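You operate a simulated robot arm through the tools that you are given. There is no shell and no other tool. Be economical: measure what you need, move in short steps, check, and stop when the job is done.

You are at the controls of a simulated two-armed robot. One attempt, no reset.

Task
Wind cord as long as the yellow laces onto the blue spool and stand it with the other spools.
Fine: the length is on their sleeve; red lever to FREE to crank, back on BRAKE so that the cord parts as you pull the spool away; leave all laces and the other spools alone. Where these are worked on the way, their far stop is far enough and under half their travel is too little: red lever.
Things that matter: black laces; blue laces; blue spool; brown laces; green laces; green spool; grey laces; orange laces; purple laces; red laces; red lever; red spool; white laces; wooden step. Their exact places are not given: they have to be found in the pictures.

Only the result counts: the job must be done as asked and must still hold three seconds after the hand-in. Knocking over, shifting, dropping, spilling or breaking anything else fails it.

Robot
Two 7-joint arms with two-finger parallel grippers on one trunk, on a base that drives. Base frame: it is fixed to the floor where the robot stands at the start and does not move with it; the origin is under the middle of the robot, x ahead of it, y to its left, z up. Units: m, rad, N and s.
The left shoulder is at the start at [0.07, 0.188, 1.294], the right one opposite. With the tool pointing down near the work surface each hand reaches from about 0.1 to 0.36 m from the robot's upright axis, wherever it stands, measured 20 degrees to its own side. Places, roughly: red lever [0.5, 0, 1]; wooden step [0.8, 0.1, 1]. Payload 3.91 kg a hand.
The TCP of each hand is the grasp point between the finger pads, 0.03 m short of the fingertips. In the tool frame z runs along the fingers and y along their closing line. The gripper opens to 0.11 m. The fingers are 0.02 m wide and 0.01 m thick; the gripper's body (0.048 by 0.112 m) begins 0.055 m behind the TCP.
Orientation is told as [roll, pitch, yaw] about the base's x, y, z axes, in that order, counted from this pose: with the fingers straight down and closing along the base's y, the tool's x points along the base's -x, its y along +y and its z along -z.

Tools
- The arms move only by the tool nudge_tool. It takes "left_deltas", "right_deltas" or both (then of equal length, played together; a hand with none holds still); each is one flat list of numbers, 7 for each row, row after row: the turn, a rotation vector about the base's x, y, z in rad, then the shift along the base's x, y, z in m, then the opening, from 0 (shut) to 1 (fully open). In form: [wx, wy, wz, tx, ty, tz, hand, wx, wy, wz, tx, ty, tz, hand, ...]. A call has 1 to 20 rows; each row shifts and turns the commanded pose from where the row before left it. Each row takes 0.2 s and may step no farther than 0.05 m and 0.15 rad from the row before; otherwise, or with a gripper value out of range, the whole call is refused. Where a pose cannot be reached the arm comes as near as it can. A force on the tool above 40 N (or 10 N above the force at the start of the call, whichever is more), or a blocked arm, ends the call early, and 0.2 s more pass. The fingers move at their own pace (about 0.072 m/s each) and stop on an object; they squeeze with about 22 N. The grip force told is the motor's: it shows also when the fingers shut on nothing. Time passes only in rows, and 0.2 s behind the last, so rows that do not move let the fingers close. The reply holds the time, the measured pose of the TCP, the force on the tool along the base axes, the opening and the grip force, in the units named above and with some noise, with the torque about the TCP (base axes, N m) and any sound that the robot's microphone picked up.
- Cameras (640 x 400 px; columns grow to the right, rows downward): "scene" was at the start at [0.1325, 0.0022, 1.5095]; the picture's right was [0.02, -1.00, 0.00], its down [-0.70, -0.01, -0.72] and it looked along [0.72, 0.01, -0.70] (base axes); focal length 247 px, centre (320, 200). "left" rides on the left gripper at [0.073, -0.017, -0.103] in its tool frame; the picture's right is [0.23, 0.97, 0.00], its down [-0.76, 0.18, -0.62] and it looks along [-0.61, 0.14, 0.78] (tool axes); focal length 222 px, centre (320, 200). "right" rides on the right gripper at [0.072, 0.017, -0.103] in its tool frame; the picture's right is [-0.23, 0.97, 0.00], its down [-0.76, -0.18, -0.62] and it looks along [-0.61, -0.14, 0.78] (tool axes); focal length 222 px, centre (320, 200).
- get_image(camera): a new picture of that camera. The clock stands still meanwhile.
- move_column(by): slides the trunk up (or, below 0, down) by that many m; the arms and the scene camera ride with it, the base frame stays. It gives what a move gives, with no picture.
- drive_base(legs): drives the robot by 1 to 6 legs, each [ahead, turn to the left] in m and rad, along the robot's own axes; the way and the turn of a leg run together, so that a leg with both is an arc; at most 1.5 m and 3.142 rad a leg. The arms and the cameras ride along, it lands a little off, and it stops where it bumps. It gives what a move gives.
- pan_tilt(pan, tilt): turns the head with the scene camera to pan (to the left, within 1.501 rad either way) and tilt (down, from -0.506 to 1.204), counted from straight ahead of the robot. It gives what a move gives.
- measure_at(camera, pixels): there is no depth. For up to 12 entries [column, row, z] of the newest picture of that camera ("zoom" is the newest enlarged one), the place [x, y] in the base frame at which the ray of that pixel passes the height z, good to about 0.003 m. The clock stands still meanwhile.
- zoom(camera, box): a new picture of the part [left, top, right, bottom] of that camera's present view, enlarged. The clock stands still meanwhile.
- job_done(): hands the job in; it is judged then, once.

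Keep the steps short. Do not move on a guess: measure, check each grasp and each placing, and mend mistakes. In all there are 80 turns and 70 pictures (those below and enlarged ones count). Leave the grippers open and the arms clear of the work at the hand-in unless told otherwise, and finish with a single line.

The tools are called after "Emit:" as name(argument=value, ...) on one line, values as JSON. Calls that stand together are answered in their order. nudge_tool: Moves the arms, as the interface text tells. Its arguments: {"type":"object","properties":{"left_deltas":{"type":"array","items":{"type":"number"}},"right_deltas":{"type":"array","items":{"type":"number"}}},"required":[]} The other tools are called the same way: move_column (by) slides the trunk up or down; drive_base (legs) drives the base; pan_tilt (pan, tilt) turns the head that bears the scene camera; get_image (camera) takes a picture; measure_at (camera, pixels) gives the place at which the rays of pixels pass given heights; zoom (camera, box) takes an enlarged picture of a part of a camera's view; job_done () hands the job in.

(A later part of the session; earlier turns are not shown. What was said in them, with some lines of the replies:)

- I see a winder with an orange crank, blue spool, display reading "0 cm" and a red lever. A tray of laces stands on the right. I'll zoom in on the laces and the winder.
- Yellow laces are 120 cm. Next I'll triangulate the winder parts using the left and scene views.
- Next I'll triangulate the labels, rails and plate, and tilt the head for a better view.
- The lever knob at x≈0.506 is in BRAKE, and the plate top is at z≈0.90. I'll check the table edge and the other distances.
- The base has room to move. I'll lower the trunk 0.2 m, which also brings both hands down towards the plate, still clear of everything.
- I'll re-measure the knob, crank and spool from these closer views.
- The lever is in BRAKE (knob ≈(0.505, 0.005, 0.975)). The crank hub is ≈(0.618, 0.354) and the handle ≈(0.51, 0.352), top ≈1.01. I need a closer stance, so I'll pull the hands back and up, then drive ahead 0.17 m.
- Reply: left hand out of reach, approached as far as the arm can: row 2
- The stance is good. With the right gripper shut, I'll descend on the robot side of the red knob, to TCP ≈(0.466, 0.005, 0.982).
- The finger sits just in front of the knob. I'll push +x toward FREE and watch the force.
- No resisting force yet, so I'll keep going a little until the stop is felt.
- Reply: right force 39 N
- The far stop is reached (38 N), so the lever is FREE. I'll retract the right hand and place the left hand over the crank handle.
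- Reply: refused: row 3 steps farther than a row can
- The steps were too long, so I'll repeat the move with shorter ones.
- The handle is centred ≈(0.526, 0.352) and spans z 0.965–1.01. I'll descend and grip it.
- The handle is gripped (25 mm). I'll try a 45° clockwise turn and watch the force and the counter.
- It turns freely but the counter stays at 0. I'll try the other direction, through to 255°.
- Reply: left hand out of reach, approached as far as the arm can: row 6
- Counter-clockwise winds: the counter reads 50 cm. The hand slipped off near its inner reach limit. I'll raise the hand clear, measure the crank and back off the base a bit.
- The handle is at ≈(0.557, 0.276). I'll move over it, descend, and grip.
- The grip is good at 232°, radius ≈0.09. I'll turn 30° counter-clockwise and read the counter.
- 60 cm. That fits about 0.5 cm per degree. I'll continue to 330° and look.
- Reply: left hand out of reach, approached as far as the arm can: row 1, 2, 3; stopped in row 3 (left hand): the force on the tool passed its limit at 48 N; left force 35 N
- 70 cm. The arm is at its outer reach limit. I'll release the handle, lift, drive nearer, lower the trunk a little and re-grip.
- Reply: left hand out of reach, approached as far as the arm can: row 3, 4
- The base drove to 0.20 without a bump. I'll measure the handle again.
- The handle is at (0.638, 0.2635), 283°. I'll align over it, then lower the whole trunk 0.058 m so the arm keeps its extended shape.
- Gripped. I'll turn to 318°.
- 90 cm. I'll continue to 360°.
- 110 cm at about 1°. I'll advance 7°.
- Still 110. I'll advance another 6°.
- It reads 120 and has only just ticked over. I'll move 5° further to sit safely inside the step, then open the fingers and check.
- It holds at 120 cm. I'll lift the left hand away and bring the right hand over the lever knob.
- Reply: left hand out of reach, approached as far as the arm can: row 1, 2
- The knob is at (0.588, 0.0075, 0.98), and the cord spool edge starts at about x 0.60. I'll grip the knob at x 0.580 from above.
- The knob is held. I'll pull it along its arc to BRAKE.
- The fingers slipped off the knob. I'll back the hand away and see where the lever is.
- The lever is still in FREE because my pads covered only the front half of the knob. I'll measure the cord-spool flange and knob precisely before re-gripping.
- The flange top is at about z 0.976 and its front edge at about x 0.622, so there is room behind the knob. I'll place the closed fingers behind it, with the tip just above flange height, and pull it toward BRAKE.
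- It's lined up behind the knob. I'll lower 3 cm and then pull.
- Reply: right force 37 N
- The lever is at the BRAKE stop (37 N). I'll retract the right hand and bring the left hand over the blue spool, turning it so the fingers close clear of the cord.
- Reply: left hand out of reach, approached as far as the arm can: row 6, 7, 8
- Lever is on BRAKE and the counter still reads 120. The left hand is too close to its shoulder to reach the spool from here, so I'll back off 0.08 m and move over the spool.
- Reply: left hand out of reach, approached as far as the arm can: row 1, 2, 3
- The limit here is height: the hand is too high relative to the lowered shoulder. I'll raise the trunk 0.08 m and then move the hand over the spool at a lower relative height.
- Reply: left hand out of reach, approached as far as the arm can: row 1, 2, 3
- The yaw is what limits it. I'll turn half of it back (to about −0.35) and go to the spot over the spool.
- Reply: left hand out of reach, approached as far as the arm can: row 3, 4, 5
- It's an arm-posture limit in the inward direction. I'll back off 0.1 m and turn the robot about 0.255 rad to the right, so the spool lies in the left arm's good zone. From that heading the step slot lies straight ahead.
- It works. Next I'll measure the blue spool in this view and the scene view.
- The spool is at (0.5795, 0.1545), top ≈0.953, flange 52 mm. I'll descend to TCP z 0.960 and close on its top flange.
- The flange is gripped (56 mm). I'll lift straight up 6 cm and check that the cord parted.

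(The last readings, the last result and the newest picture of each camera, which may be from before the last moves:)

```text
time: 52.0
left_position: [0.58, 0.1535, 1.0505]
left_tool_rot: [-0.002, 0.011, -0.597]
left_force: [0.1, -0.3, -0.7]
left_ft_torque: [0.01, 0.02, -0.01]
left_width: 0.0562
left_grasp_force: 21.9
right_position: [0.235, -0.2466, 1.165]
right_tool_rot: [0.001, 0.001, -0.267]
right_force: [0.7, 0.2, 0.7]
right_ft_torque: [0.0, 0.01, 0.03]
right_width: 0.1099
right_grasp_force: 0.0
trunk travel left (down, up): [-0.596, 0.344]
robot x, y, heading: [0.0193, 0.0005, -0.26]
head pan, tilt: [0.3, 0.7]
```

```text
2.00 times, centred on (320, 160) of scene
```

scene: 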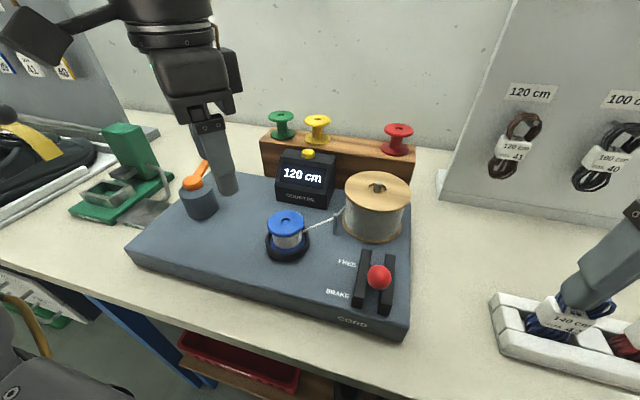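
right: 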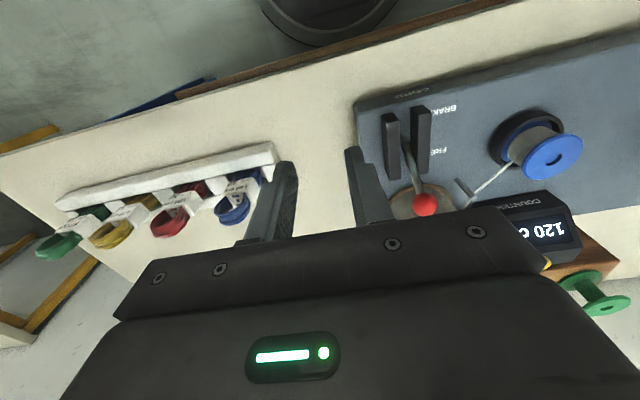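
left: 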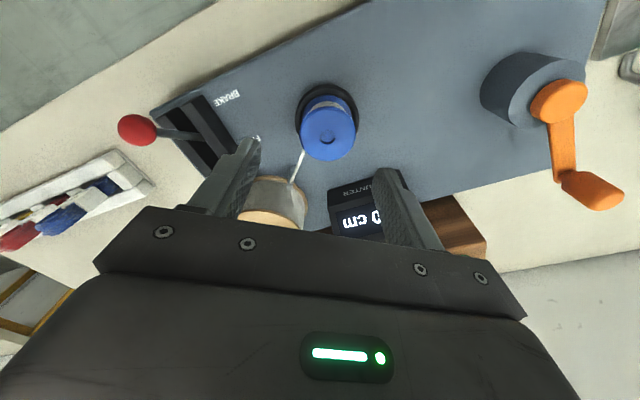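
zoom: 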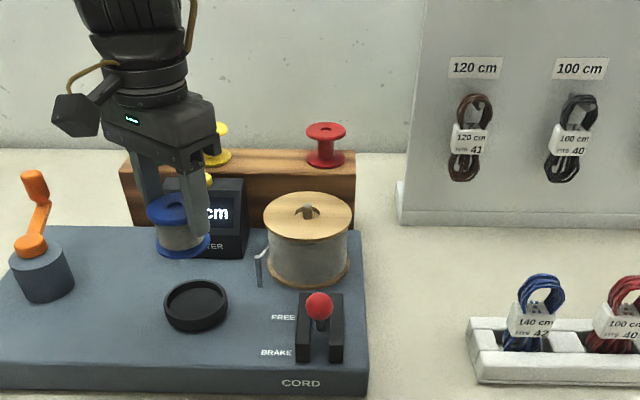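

The cord has parted cleanly and the spool is in hand. I'll raise the trunk 0.08 m so the spool clears the counter and the other spools, then drive ahead 0.17 m.

Emit:
move_column(by=0.08)

Emit:
drive_base(legs=[[0.175, 0]])

Emit:
get_image(camera="left")

Emit:
get_image(camera="scene")

```text
time: 53.1
left_position: [0.5799, 0.1534, 1.1285]
left_tool_rot: [-0.005, 0.011, -0.598]
left_force: [-0.1, 0.1, -0.6]
left_ft_torque: [-0.01, 0.02, 0.0]
left_width: 0.0562
left_grasp_force: 21.8
right_position: [0.2339, -0.2462, 1.2427]
right_tool_rot: [0.001, -0.001, -0.269]
right_force: [0.0, -0.6, 0.4]
right_ft_torque: [-0.04, 0.01, 0.02]
right_width: 0.11
right_grasp_force: 0.1
trunk travel left (down, up): [-0.676, 0.264]
robot x, y, heading: [0.0179, -0.0012, -0.261]
head pan, tilt: [0.3, 0.7]
```

```text
time: 54.6
left_position: [0.7474, 0.1094, 1.1305]
left_tool_rot: [-0.004, 0.008, -0.601]
left_force: [-0.3, 1.2, -0.9]
left_ft_torque: [-0.02, -0.04, 0.02]
left_width: 0.056
left_grasp_force: 22.0
right_position: [0.4016, -0.2926, 1.2442]
right_tool_rot: [0.002, -0.001, -0.269]
right_force: [0.6, 0.0, 0.3]
right_ft_torque: [0.03, -0.03, -0.01]
right_width: 0.11
right_grasp_force: 0.1
trunk travel left (down, up): [-0.676, 0.264]
robot x, y, heading: [0.1915, -0.0464, -0.263]
head pan, tilt: [0.3, 0.7]
```

```text
9 pictures are left
```

left: 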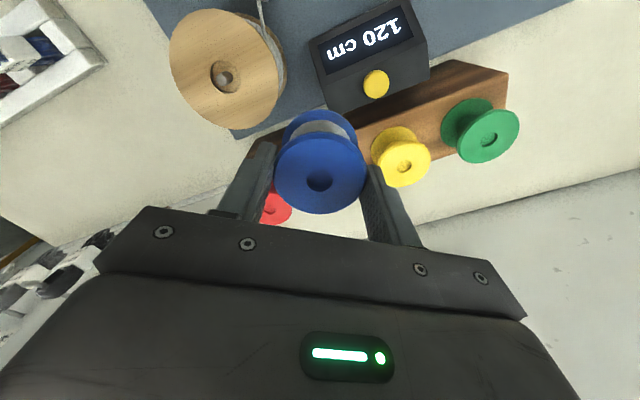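

```text
8 pictures are left
```

scene: 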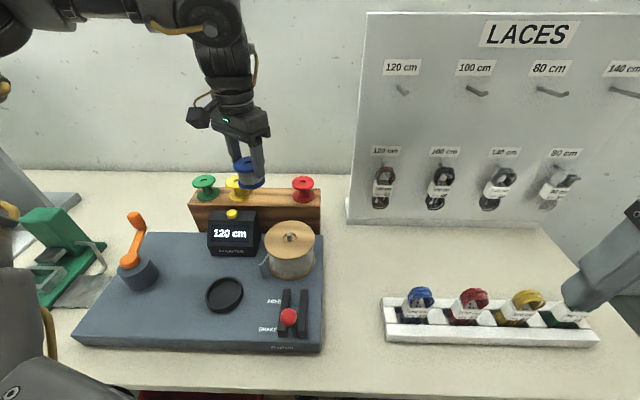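

Emit:
measure_at(camera="left", pixels=[[404, 166, 1.0], [404, 166, 1.02], [404, 166, 1.04], [490, 139, 1.0], [490, 139, 1.02], [490, 139, 1.04], [508, 73, 0.97], [508, 73, 0.98], [505, 98, 0.97], [376, 84, 1.01]])

Emit:
measure_at(camera="scene", pixels=[[205, 181, 1.0], [205, 181, 1.02], [303, 182, 1.0], [303, 182, 1.02], [189, 205, 0.96], [189, 205, 0.98], [320, 206, 0.96], [320, 206, 0.98], [207, 199, 0.97], [303, 200, 0.97]])

Emit:
zoom(camera="scene", box=[170, 150, 340, 256])

```text
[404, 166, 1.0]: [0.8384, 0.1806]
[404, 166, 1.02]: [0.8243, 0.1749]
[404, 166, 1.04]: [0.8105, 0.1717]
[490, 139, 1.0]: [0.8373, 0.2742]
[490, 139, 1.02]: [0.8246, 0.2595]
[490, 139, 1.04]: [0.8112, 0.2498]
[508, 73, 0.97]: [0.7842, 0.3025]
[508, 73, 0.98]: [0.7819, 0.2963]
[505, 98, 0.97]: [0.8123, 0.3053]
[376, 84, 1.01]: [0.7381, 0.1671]
```

```text
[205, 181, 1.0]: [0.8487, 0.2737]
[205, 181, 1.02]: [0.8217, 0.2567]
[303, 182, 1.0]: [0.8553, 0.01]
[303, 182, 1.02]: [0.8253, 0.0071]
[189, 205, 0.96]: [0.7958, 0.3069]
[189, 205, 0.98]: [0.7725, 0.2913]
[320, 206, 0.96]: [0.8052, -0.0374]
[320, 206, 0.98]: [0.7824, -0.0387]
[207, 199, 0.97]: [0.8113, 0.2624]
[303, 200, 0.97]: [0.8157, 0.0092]
```

```text
3.76 times, centred on (255, 203) of scene
```

zoom: 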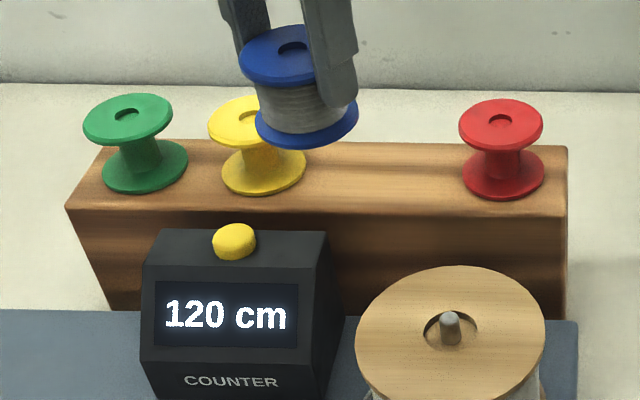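

The spools stand at x≈0.826 with tops at ≈1.017 and y = 0.26, 0.176 and 0.008. The free place is (0.826, 0.090). I'll extend to it at the present height.

Emit:
nudge_tool(left_deltas=[0, 0, 0, 0.026, -0.006, 0, 0.2, 0, 0, 0, 0.026, -0.006, 0, 0.2, 0, 0, 0, 0.0265, -0.0075, 0, 0.2, 0, 0, 0, 0, 0, 0, 0.2])

```text
time: 55.6
left_position: [0.7939, 0.1237, 1.1056]
left_tool_rot: [-0.005, 0.005, -0.6]
left_force: [-0.1, 0.0, -1.0]
left_ft_torque: [0.02, -0.01, -0.01]
left_width: 0.0561
left_grasp_force: 22.0
left hand out of reach, approached as far as the arm can: row 1, 2, 3
right_position: [0.4005, -0.2925, 1.2441]
right_tool_rot: [0.002, -0.002, -0.269]
right_force: [0.2, 0.5, -0.3]
right_ft_torque: [0.03, 0.0, 0.02]
right_width: 0.1098
right_grasp_force: 0.0
trunk travel left (down, up): [-0.676, 0.264]
robot x, y, heading: [0.1874, -0.0473, -0.27]
head pan, tilt: [0.3, 0.7]
```

The reach limit is about 0.49 m from the shoulder. I'll retract slightly, raise the trunk for clearance, and turn the robot right so that the left shoulder comes forward.

Emit:
nudge_tool(left_deltas=[0, 0, 0, -0.04, 0, 0, 0.2, 0, 0, 0, -0.04, 0, 0, 0.2])

Emit:
move_column(by=0.03)

Emit:
drive_base(legs=[[0.02, 0], [0, -0.35]])

```text
time: 56.2
left_position: [0.712, 0.1238, 1.1061]
left_tool_rot: [-0.004, 0.006, -0.599]
left_force: [-0.2, -0.1, 0.3]
left_ft_torque: [-0.02, -0.06, 0.01]
left_width: 0.0562
left_grasp_force: 21.8
right_position: [0.4003, -0.2923, 1.2448]
right_tool_rot: [0.001, -0.004, -0.268]
right_force: [-0.7, 0.4, 0.5]
right_ft_torque: [-0.02, 0.01, 0.01]
right_width: 0.1099
right_grasp_force: 0.1
trunk travel left (down, up): [-0.676, 0.264]
robot x, y, heading: [0.19, -0.0439, -0.26]
head pan, tilt: [0.3, 0.7]
```

```text
time: 57.0
left_position: [0.717, 0.1236, 1.1361]
left_tool_rot: [-0.005, 0.011, -0.599]
left_force: [0.0, 0.5, -0.7]
left_ft_torque: [0.0, -0.05, 0.01]
left_width: 0.0563
left_grasp_force: 22.4
right_position: [0.4026, -0.293, 1.2745]
right_tool_rot: [-0.002, -0.001, -0.268]
right_force: [-0.2, -0.3, -0.1]
right_ft_torque: [-0.01, 0.02, 0.0]
right_width: 0.1099
right_grasp_force: 0.0
trunk travel left (down, up): [-0.706, 0.234]
robot x, y, heading: [0.1875, -0.0419, -0.265]
head pan, tilt: [0.3, 0.7]
```

```text
time: 58.8
left_position: [0.7583, -0.0747, 1.1348]
left_tool_rot: [-0.002, 0.009, -0.952]
left_force: [-0.5, -0.1, -0.6]
left_ft_torque: [0.03, -0.01, 0.01]
left_width: 0.0561
left_grasp_force: 22.3
right_position: [0.322, -0.3544, 1.2741]
right_tool_rot: [0.0, -0.001, -0.623]
right_force: [0.8, -0.4, 0.5]
right_ft_torque: [-0.02, 0.01, -0.02]
right_width: 0.11
right_grasp_force: 0.0
trunk travel left (down, up): [-0.706, 0.234]
robot x, y, heading: [0.2085, -0.0529, -0.621]
head pan, tilt: [0.3, 0.7]
```

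Now I'll move the hand left and forward to above the free place (0.826, 0.090).

Emit:
nudge_tool(left_deltas=[0, 0, 0, 0, 0.045, 0, 0.2, 0, 0, 0, 0, 0.045, 0, 0.2, 0, 0, 0, 0.02, 0.04, 0, 0.2, 0, 0, 0, 0.024, 0.035, 0, 0.2, 0, 0, 0, 0.024, 0, 0, 0.2, 0, 0, 0, 0, 0, 0, 0.2])

```text
time: 60.2
left_position: [0.8253, 0.0896, 1.135]
left_tool_rot: [-0.004, 0.009, -0.956]
left_force: [0.2, -0.2, -0.4]
left_ft_torque: [-0.04, 0.01, -0.02]
left_width: 0.0557
left_grasp_force: 22.2
right_position: [0.3205, -0.3572, 1.274]
right_tool_rot: [0.001, -0.003, -0.622]
right_force: [0.3, 0.4, 0.2]
right_ft_torque: [-0.01, 0.0, 0.02]
right_width: 0.11
right_grasp_force: 0.1
trunk travel left (down, up): [-0.706, 0.234]
robot x, y, heading: [0.2062, -0.0489, -0.618]
head pan, tilt: [0.3, 0.7]
```

Exactly there. I'll lower via the trunk 0.09 m and look with the left camera.

Emit:
move_column(by=-0.09)

Emit:
get_image(camera="left")

Emit:
pan_tilt(pan=0.75, tilt=0.45)

Emit:
get_image(camera="scene")

```text
time: 61.5
left_position: [0.8247, 0.0906, 1.0461]
left_tool_rot: [-0.004, 0.007, -0.954]
left_force: [-0.7, -0.4, -0.4]
left_ft_torque: [-0.03, 0.01, -0.01]
left_width: 0.056
left_grasp_force: 21.6
right_position: [0.3222, -0.3559, 1.1839]
right_tool_rot: [0.0, -0.003, -0.622]
right_force: [0.1, -0.7, 0.8]
right_ft_torque: [-0.03, 0.01, 0.0]
right_width: 0.1097
right_grasp_force: 0.1
trunk travel left (down, up): [-0.616, 0.324]
robot x, y, heading: [0.2038, -0.0476, -0.618]
head pan, tilt: [0.3, 0.7]
```

```text
6 pictures are left
```

left: 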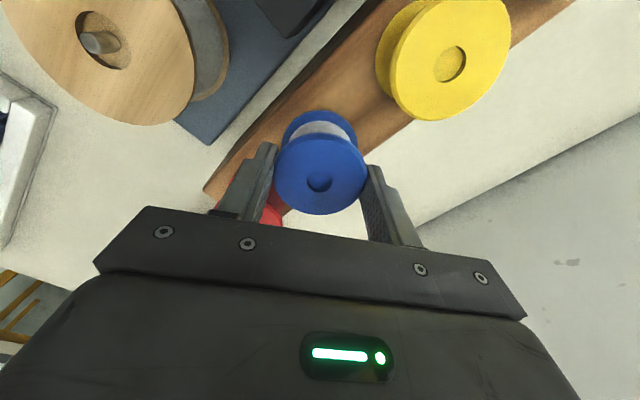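

```text
time: 62.4
left_position: [0.8254, 0.0893, 1.0448]
left_tool_rot: [-0.002, 0.009, -0.952]
left_force: [-0.6, 0.0, -0.9]
left_ft_torque: [-0.01, 0.05, -0.03]
left_width: 0.0559
left_grasp_force: 22.3
right_position: [0.3221, -0.3565, 1.1845]
right_tool_rot: [0.001, -0.002, -0.623]
right_force: [-0.9, -0.1, 0.6]
right_ft_torque: [-0.02, 0.01, -0.02]
right_width: 0.1102
right_grasp_force: 0.0
trunk travel left (down, up): [-0.616, 0.324]
robot x, y, heading: [0.2075, -0.0493, -0.617]
head pan, tilt: [0.75, 0.45]
```

```text
5 pictures are left
```

scene: 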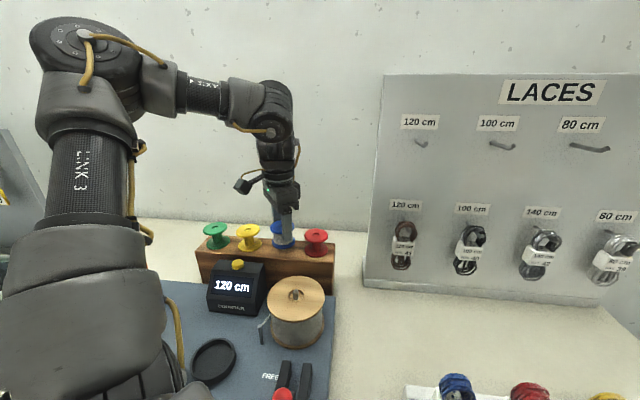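

Emit:
measure_at(camera="left", pixels=[[450, 63, 1.017], [320, 184, 1.04], [400, 128, 0.967], [320, 60, 0.967], [203, 190, 0.967]])

Emit:
zoom(camera="scene", box=[190, 160, 350, 300])

```text
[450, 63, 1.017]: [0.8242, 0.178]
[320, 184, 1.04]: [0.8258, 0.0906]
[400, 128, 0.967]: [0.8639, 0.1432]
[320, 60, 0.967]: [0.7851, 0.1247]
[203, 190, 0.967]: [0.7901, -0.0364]
```

```text
2.86 times, centred on (270, 230) of scene
```

zoom: 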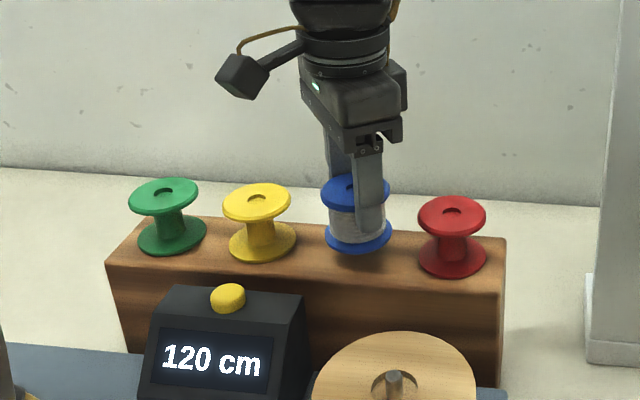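

Well aligned with its neighbours and level. I'll lower gently toward contact.

Emit:
nudge_tool(left_deltas=[0, 0, 0, 0, 0, -0.006, 0.2, 0, 0, 0, 0, 0, -0.006, 0.2, 0, 0, 0, 0, 0, -0.005, 0.2, 0, 0, 0, 0, 0, 0, 0.2])

Emit:
nudge_tool(left_deltas=[0, 0, 0, 0, 0, -0.003, 0.2, 0, 0, 0, 0, 0, 0, 0.2])

```text
time: 63.4
left_position: [0.8256, 0.0902, 1.0285]
left_tool_rot: [-0.005, 0.008, -0.954]
left_force: [-0.2, 0.5, -0.1]
left_ft_torque: [0.02, 0.0, -0.01]
left_width: 0.0563
left_grasp_force: 22.2
right_position: [0.3206, -0.355, 1.1838]
right_tool_rot: [0.001, 0.0, -0.623]
right_force: [-0.2, 1.0, -0.5]
right_ft_torque: [-0.01, 0.01, 0.0]
right_width: 0.1102
right_grasp_force: 0.0
trunk travel left (down, up): [-0.616, 0.324]
robot x, y, heading: [0.2095, -0.0469, -0.62]
head pan, tilt: [0.75, 0.45]
```

```text
time: 64.0
left_position: [0.8255, 0.0896, 1.0272]
left_tool_rot: [-0.001, 0.011, -0.953]
left_force: [1.4, 2.8, 7.5]
left_ft_torque: [0.25, -0.15, 0.03]
left_width: 0.0561
left_grasp_force: 21.7
right_position: [0.3216, -0.3564, 1.1836]
right_tool_rot: [0.001, -0.002, -0.625]
right_force: [-0.3, 0.7, 0.1]
right_ft_torque: [0.0, 0.04, -0.03]
right_width: 0.11
right_grasp_force: 0.0
trunk travel left (down, up): [-0.616, 0.324]
robot x, y, heading: [0.2118, -0.0471, -0.617]
head pan, tilt: [0.75, 0.45]
```

Contact (7.5 N). I'll release slightly and look.

Emit:
nudge_tool(left_deltas=[0, 0, 0, 0, 0, 0, 0.58, 0, 0, 0, 0, 0, 0, 0.66, 0, 0, 0, 0, 0, 0, 0.68, 0, 0, 0, 0, 0, 0, 0.68])

Emit:
zoom(camera="scene", box=[190, 160, 350, 300])

```text
time: 65.0
left_position: [0.8247, 0.0891, 1.0268]
left_tool_rot: [-0.003, 0.01, -0.952]
left_force: [-0.2, -0.4, 0.1]
left_ft_torque: [0.01, 0.02, -0.02]
left_width: 0.0747
left_grasp_force: 0.0
right_position: [0.3211, -0.3557, 1.1836]
right_tool_rot: [0.002, -0.001, -0.623]
right_force: [-0.3, -0.3, 0.7]
right_ft_torque: [0.02, -0.01, 0.01]
right_width: 0.1098
right_grasp_force: 0.1
trunk travel left (down, up): [-0.616, 0.324]
robot x, y, heading: [0.2042, -0.0503, -0.616]
head pan, tilt: [0.75, 0.45]
```

```text
2.86 times, centred on (270, 230) of scene
```

zoom: 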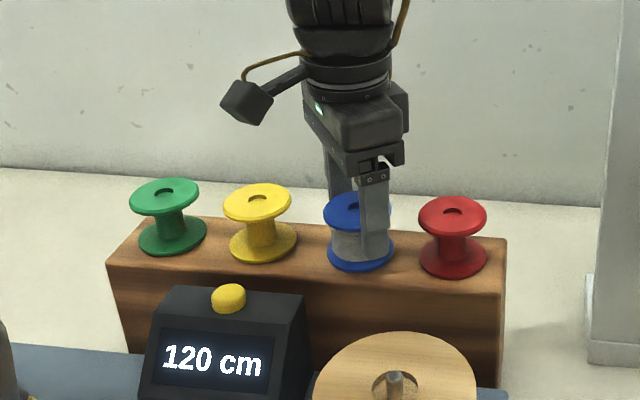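

It stands level. I'll raise the trunk straight up 0.13 m, pull the hand back, open it fully and take a last look.

Emit:
move_column(by=0.13)

Emit:
nudge_tool(left_deltas=[0, 0, 0, -0.045, 0, 0, 0.68, 0, 0, 0, -0.045, 0, 0, 0.8, 0, 0, 0, -0.045, 0.01, 0, 1, 0, 0, 0, -0.03, 0.02, 0, 1, 0, 0, 0, 0, 0, 0, 1])

Emit:
pan_tilt(pan=0.6, tilt=0.65)

Emit:
get_image(camera="scene")

```text
time: 66.6
left_position: [0.8258, 0.0902, 1.1565]
left_tool_rot: [-0.004, 0.01, -0.953]
left_force: [0.0, 0.5, -0.3]
left_ft_torque: [0.01, 0.03, -0.01]
left_width: 0.0749
left_grasp_force: 0.0
right_position: [0.3215, -0.3561, 1.3148]
right_tool_rot: [0.001, 0.0, -0.623]
right_force: [-0.2, 0.0, -0.1]
right_ft_torque: [-0.02, -0.02, 0.04]
right_width: 0.11
right_grasp_force: 0.0
trunk travel left (down, up): [-0.746, 0.194]
robot x, y, heading: [0.2069, -0.0515, -0.614]
head pan, tilt: [0.75, 0.45]
```

```text
time: 67.8
left_position: [0.6773, 0.12, 1.1639]
left_tool_rot: [-0.004, 0.01, -0.953]
left_force: [1.1, -0.3, 0.3]
left_ft_torque: [-0.01, 0.0, 0.01]
left_width: 0.11
left_grasp_force: 0.0
left hand out of reach, approached as far as the arm can: row 4
right_position: [0.322, -0.3568, 1.3153]
right_tool_rot: [0.0, 0.0, -0.623]
right_force: [0.0, 0.4, 0.0]
right_ft_torque: [-0.01, -0.02, -0.02]
right_width: 0.1099
right_grasp_force: 0.1
trunk travel left (down, up): [-0.746, 0.194]
robot x, y, heading: [0.2051, -0.0514, -0.616]
head pan, tilt: [0.75, 0.45]
```

```text
time: 68.5
left_position: [0.6786, 0.1197, 1.1641]
left_tool_rot: [-0.004, 0.008, -0.954]
left_force: [-0.1, 0.2, -0.2]
left_ft_torque: [0.01, -0.02, 0.03]
left_width: 0.1099
left_grasp_force: 0.0
right_position: [0.3223, -0.3571, 1.3143]
right_tool_rot: [0.0, -0.001, -0.622]
right_force: [-0.9, -0.1, -0.7]
right_ft_torque: [0.04, 0.01, 0.0]
right_width: 0.1099
right_grasp_force: 0.2
trunk travel left (down, up): [-0.746, 0.194]
robot x, y, heading: [0.2091, -0.0489, -0.619]
head pan, tilt: [0.6, 0.649]
```

```text
2 pictures are left
```

scene: 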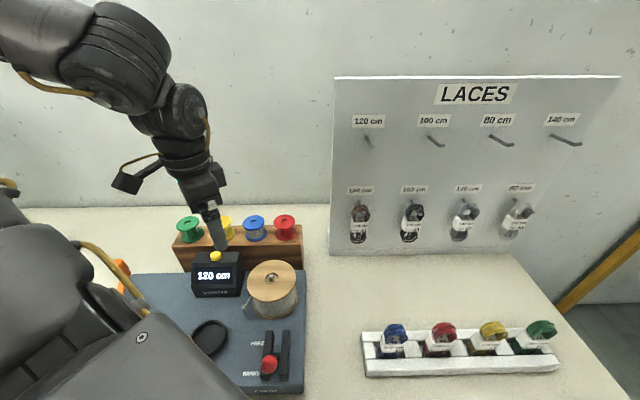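

The blue spool stands in the row, the lever is on BRAKE, the counter reads 120 cm, the laces are untouched, and both grippers are open and clear. I'm handing in.

Emit:
job_done()

```text
The job is handed in.
```

The blue spool is wound with cord to a 120 cm counter reading, the length on the yellow laces' sleeve, and stands in the free place on the wooden step, with the red lever back on BRAKE.
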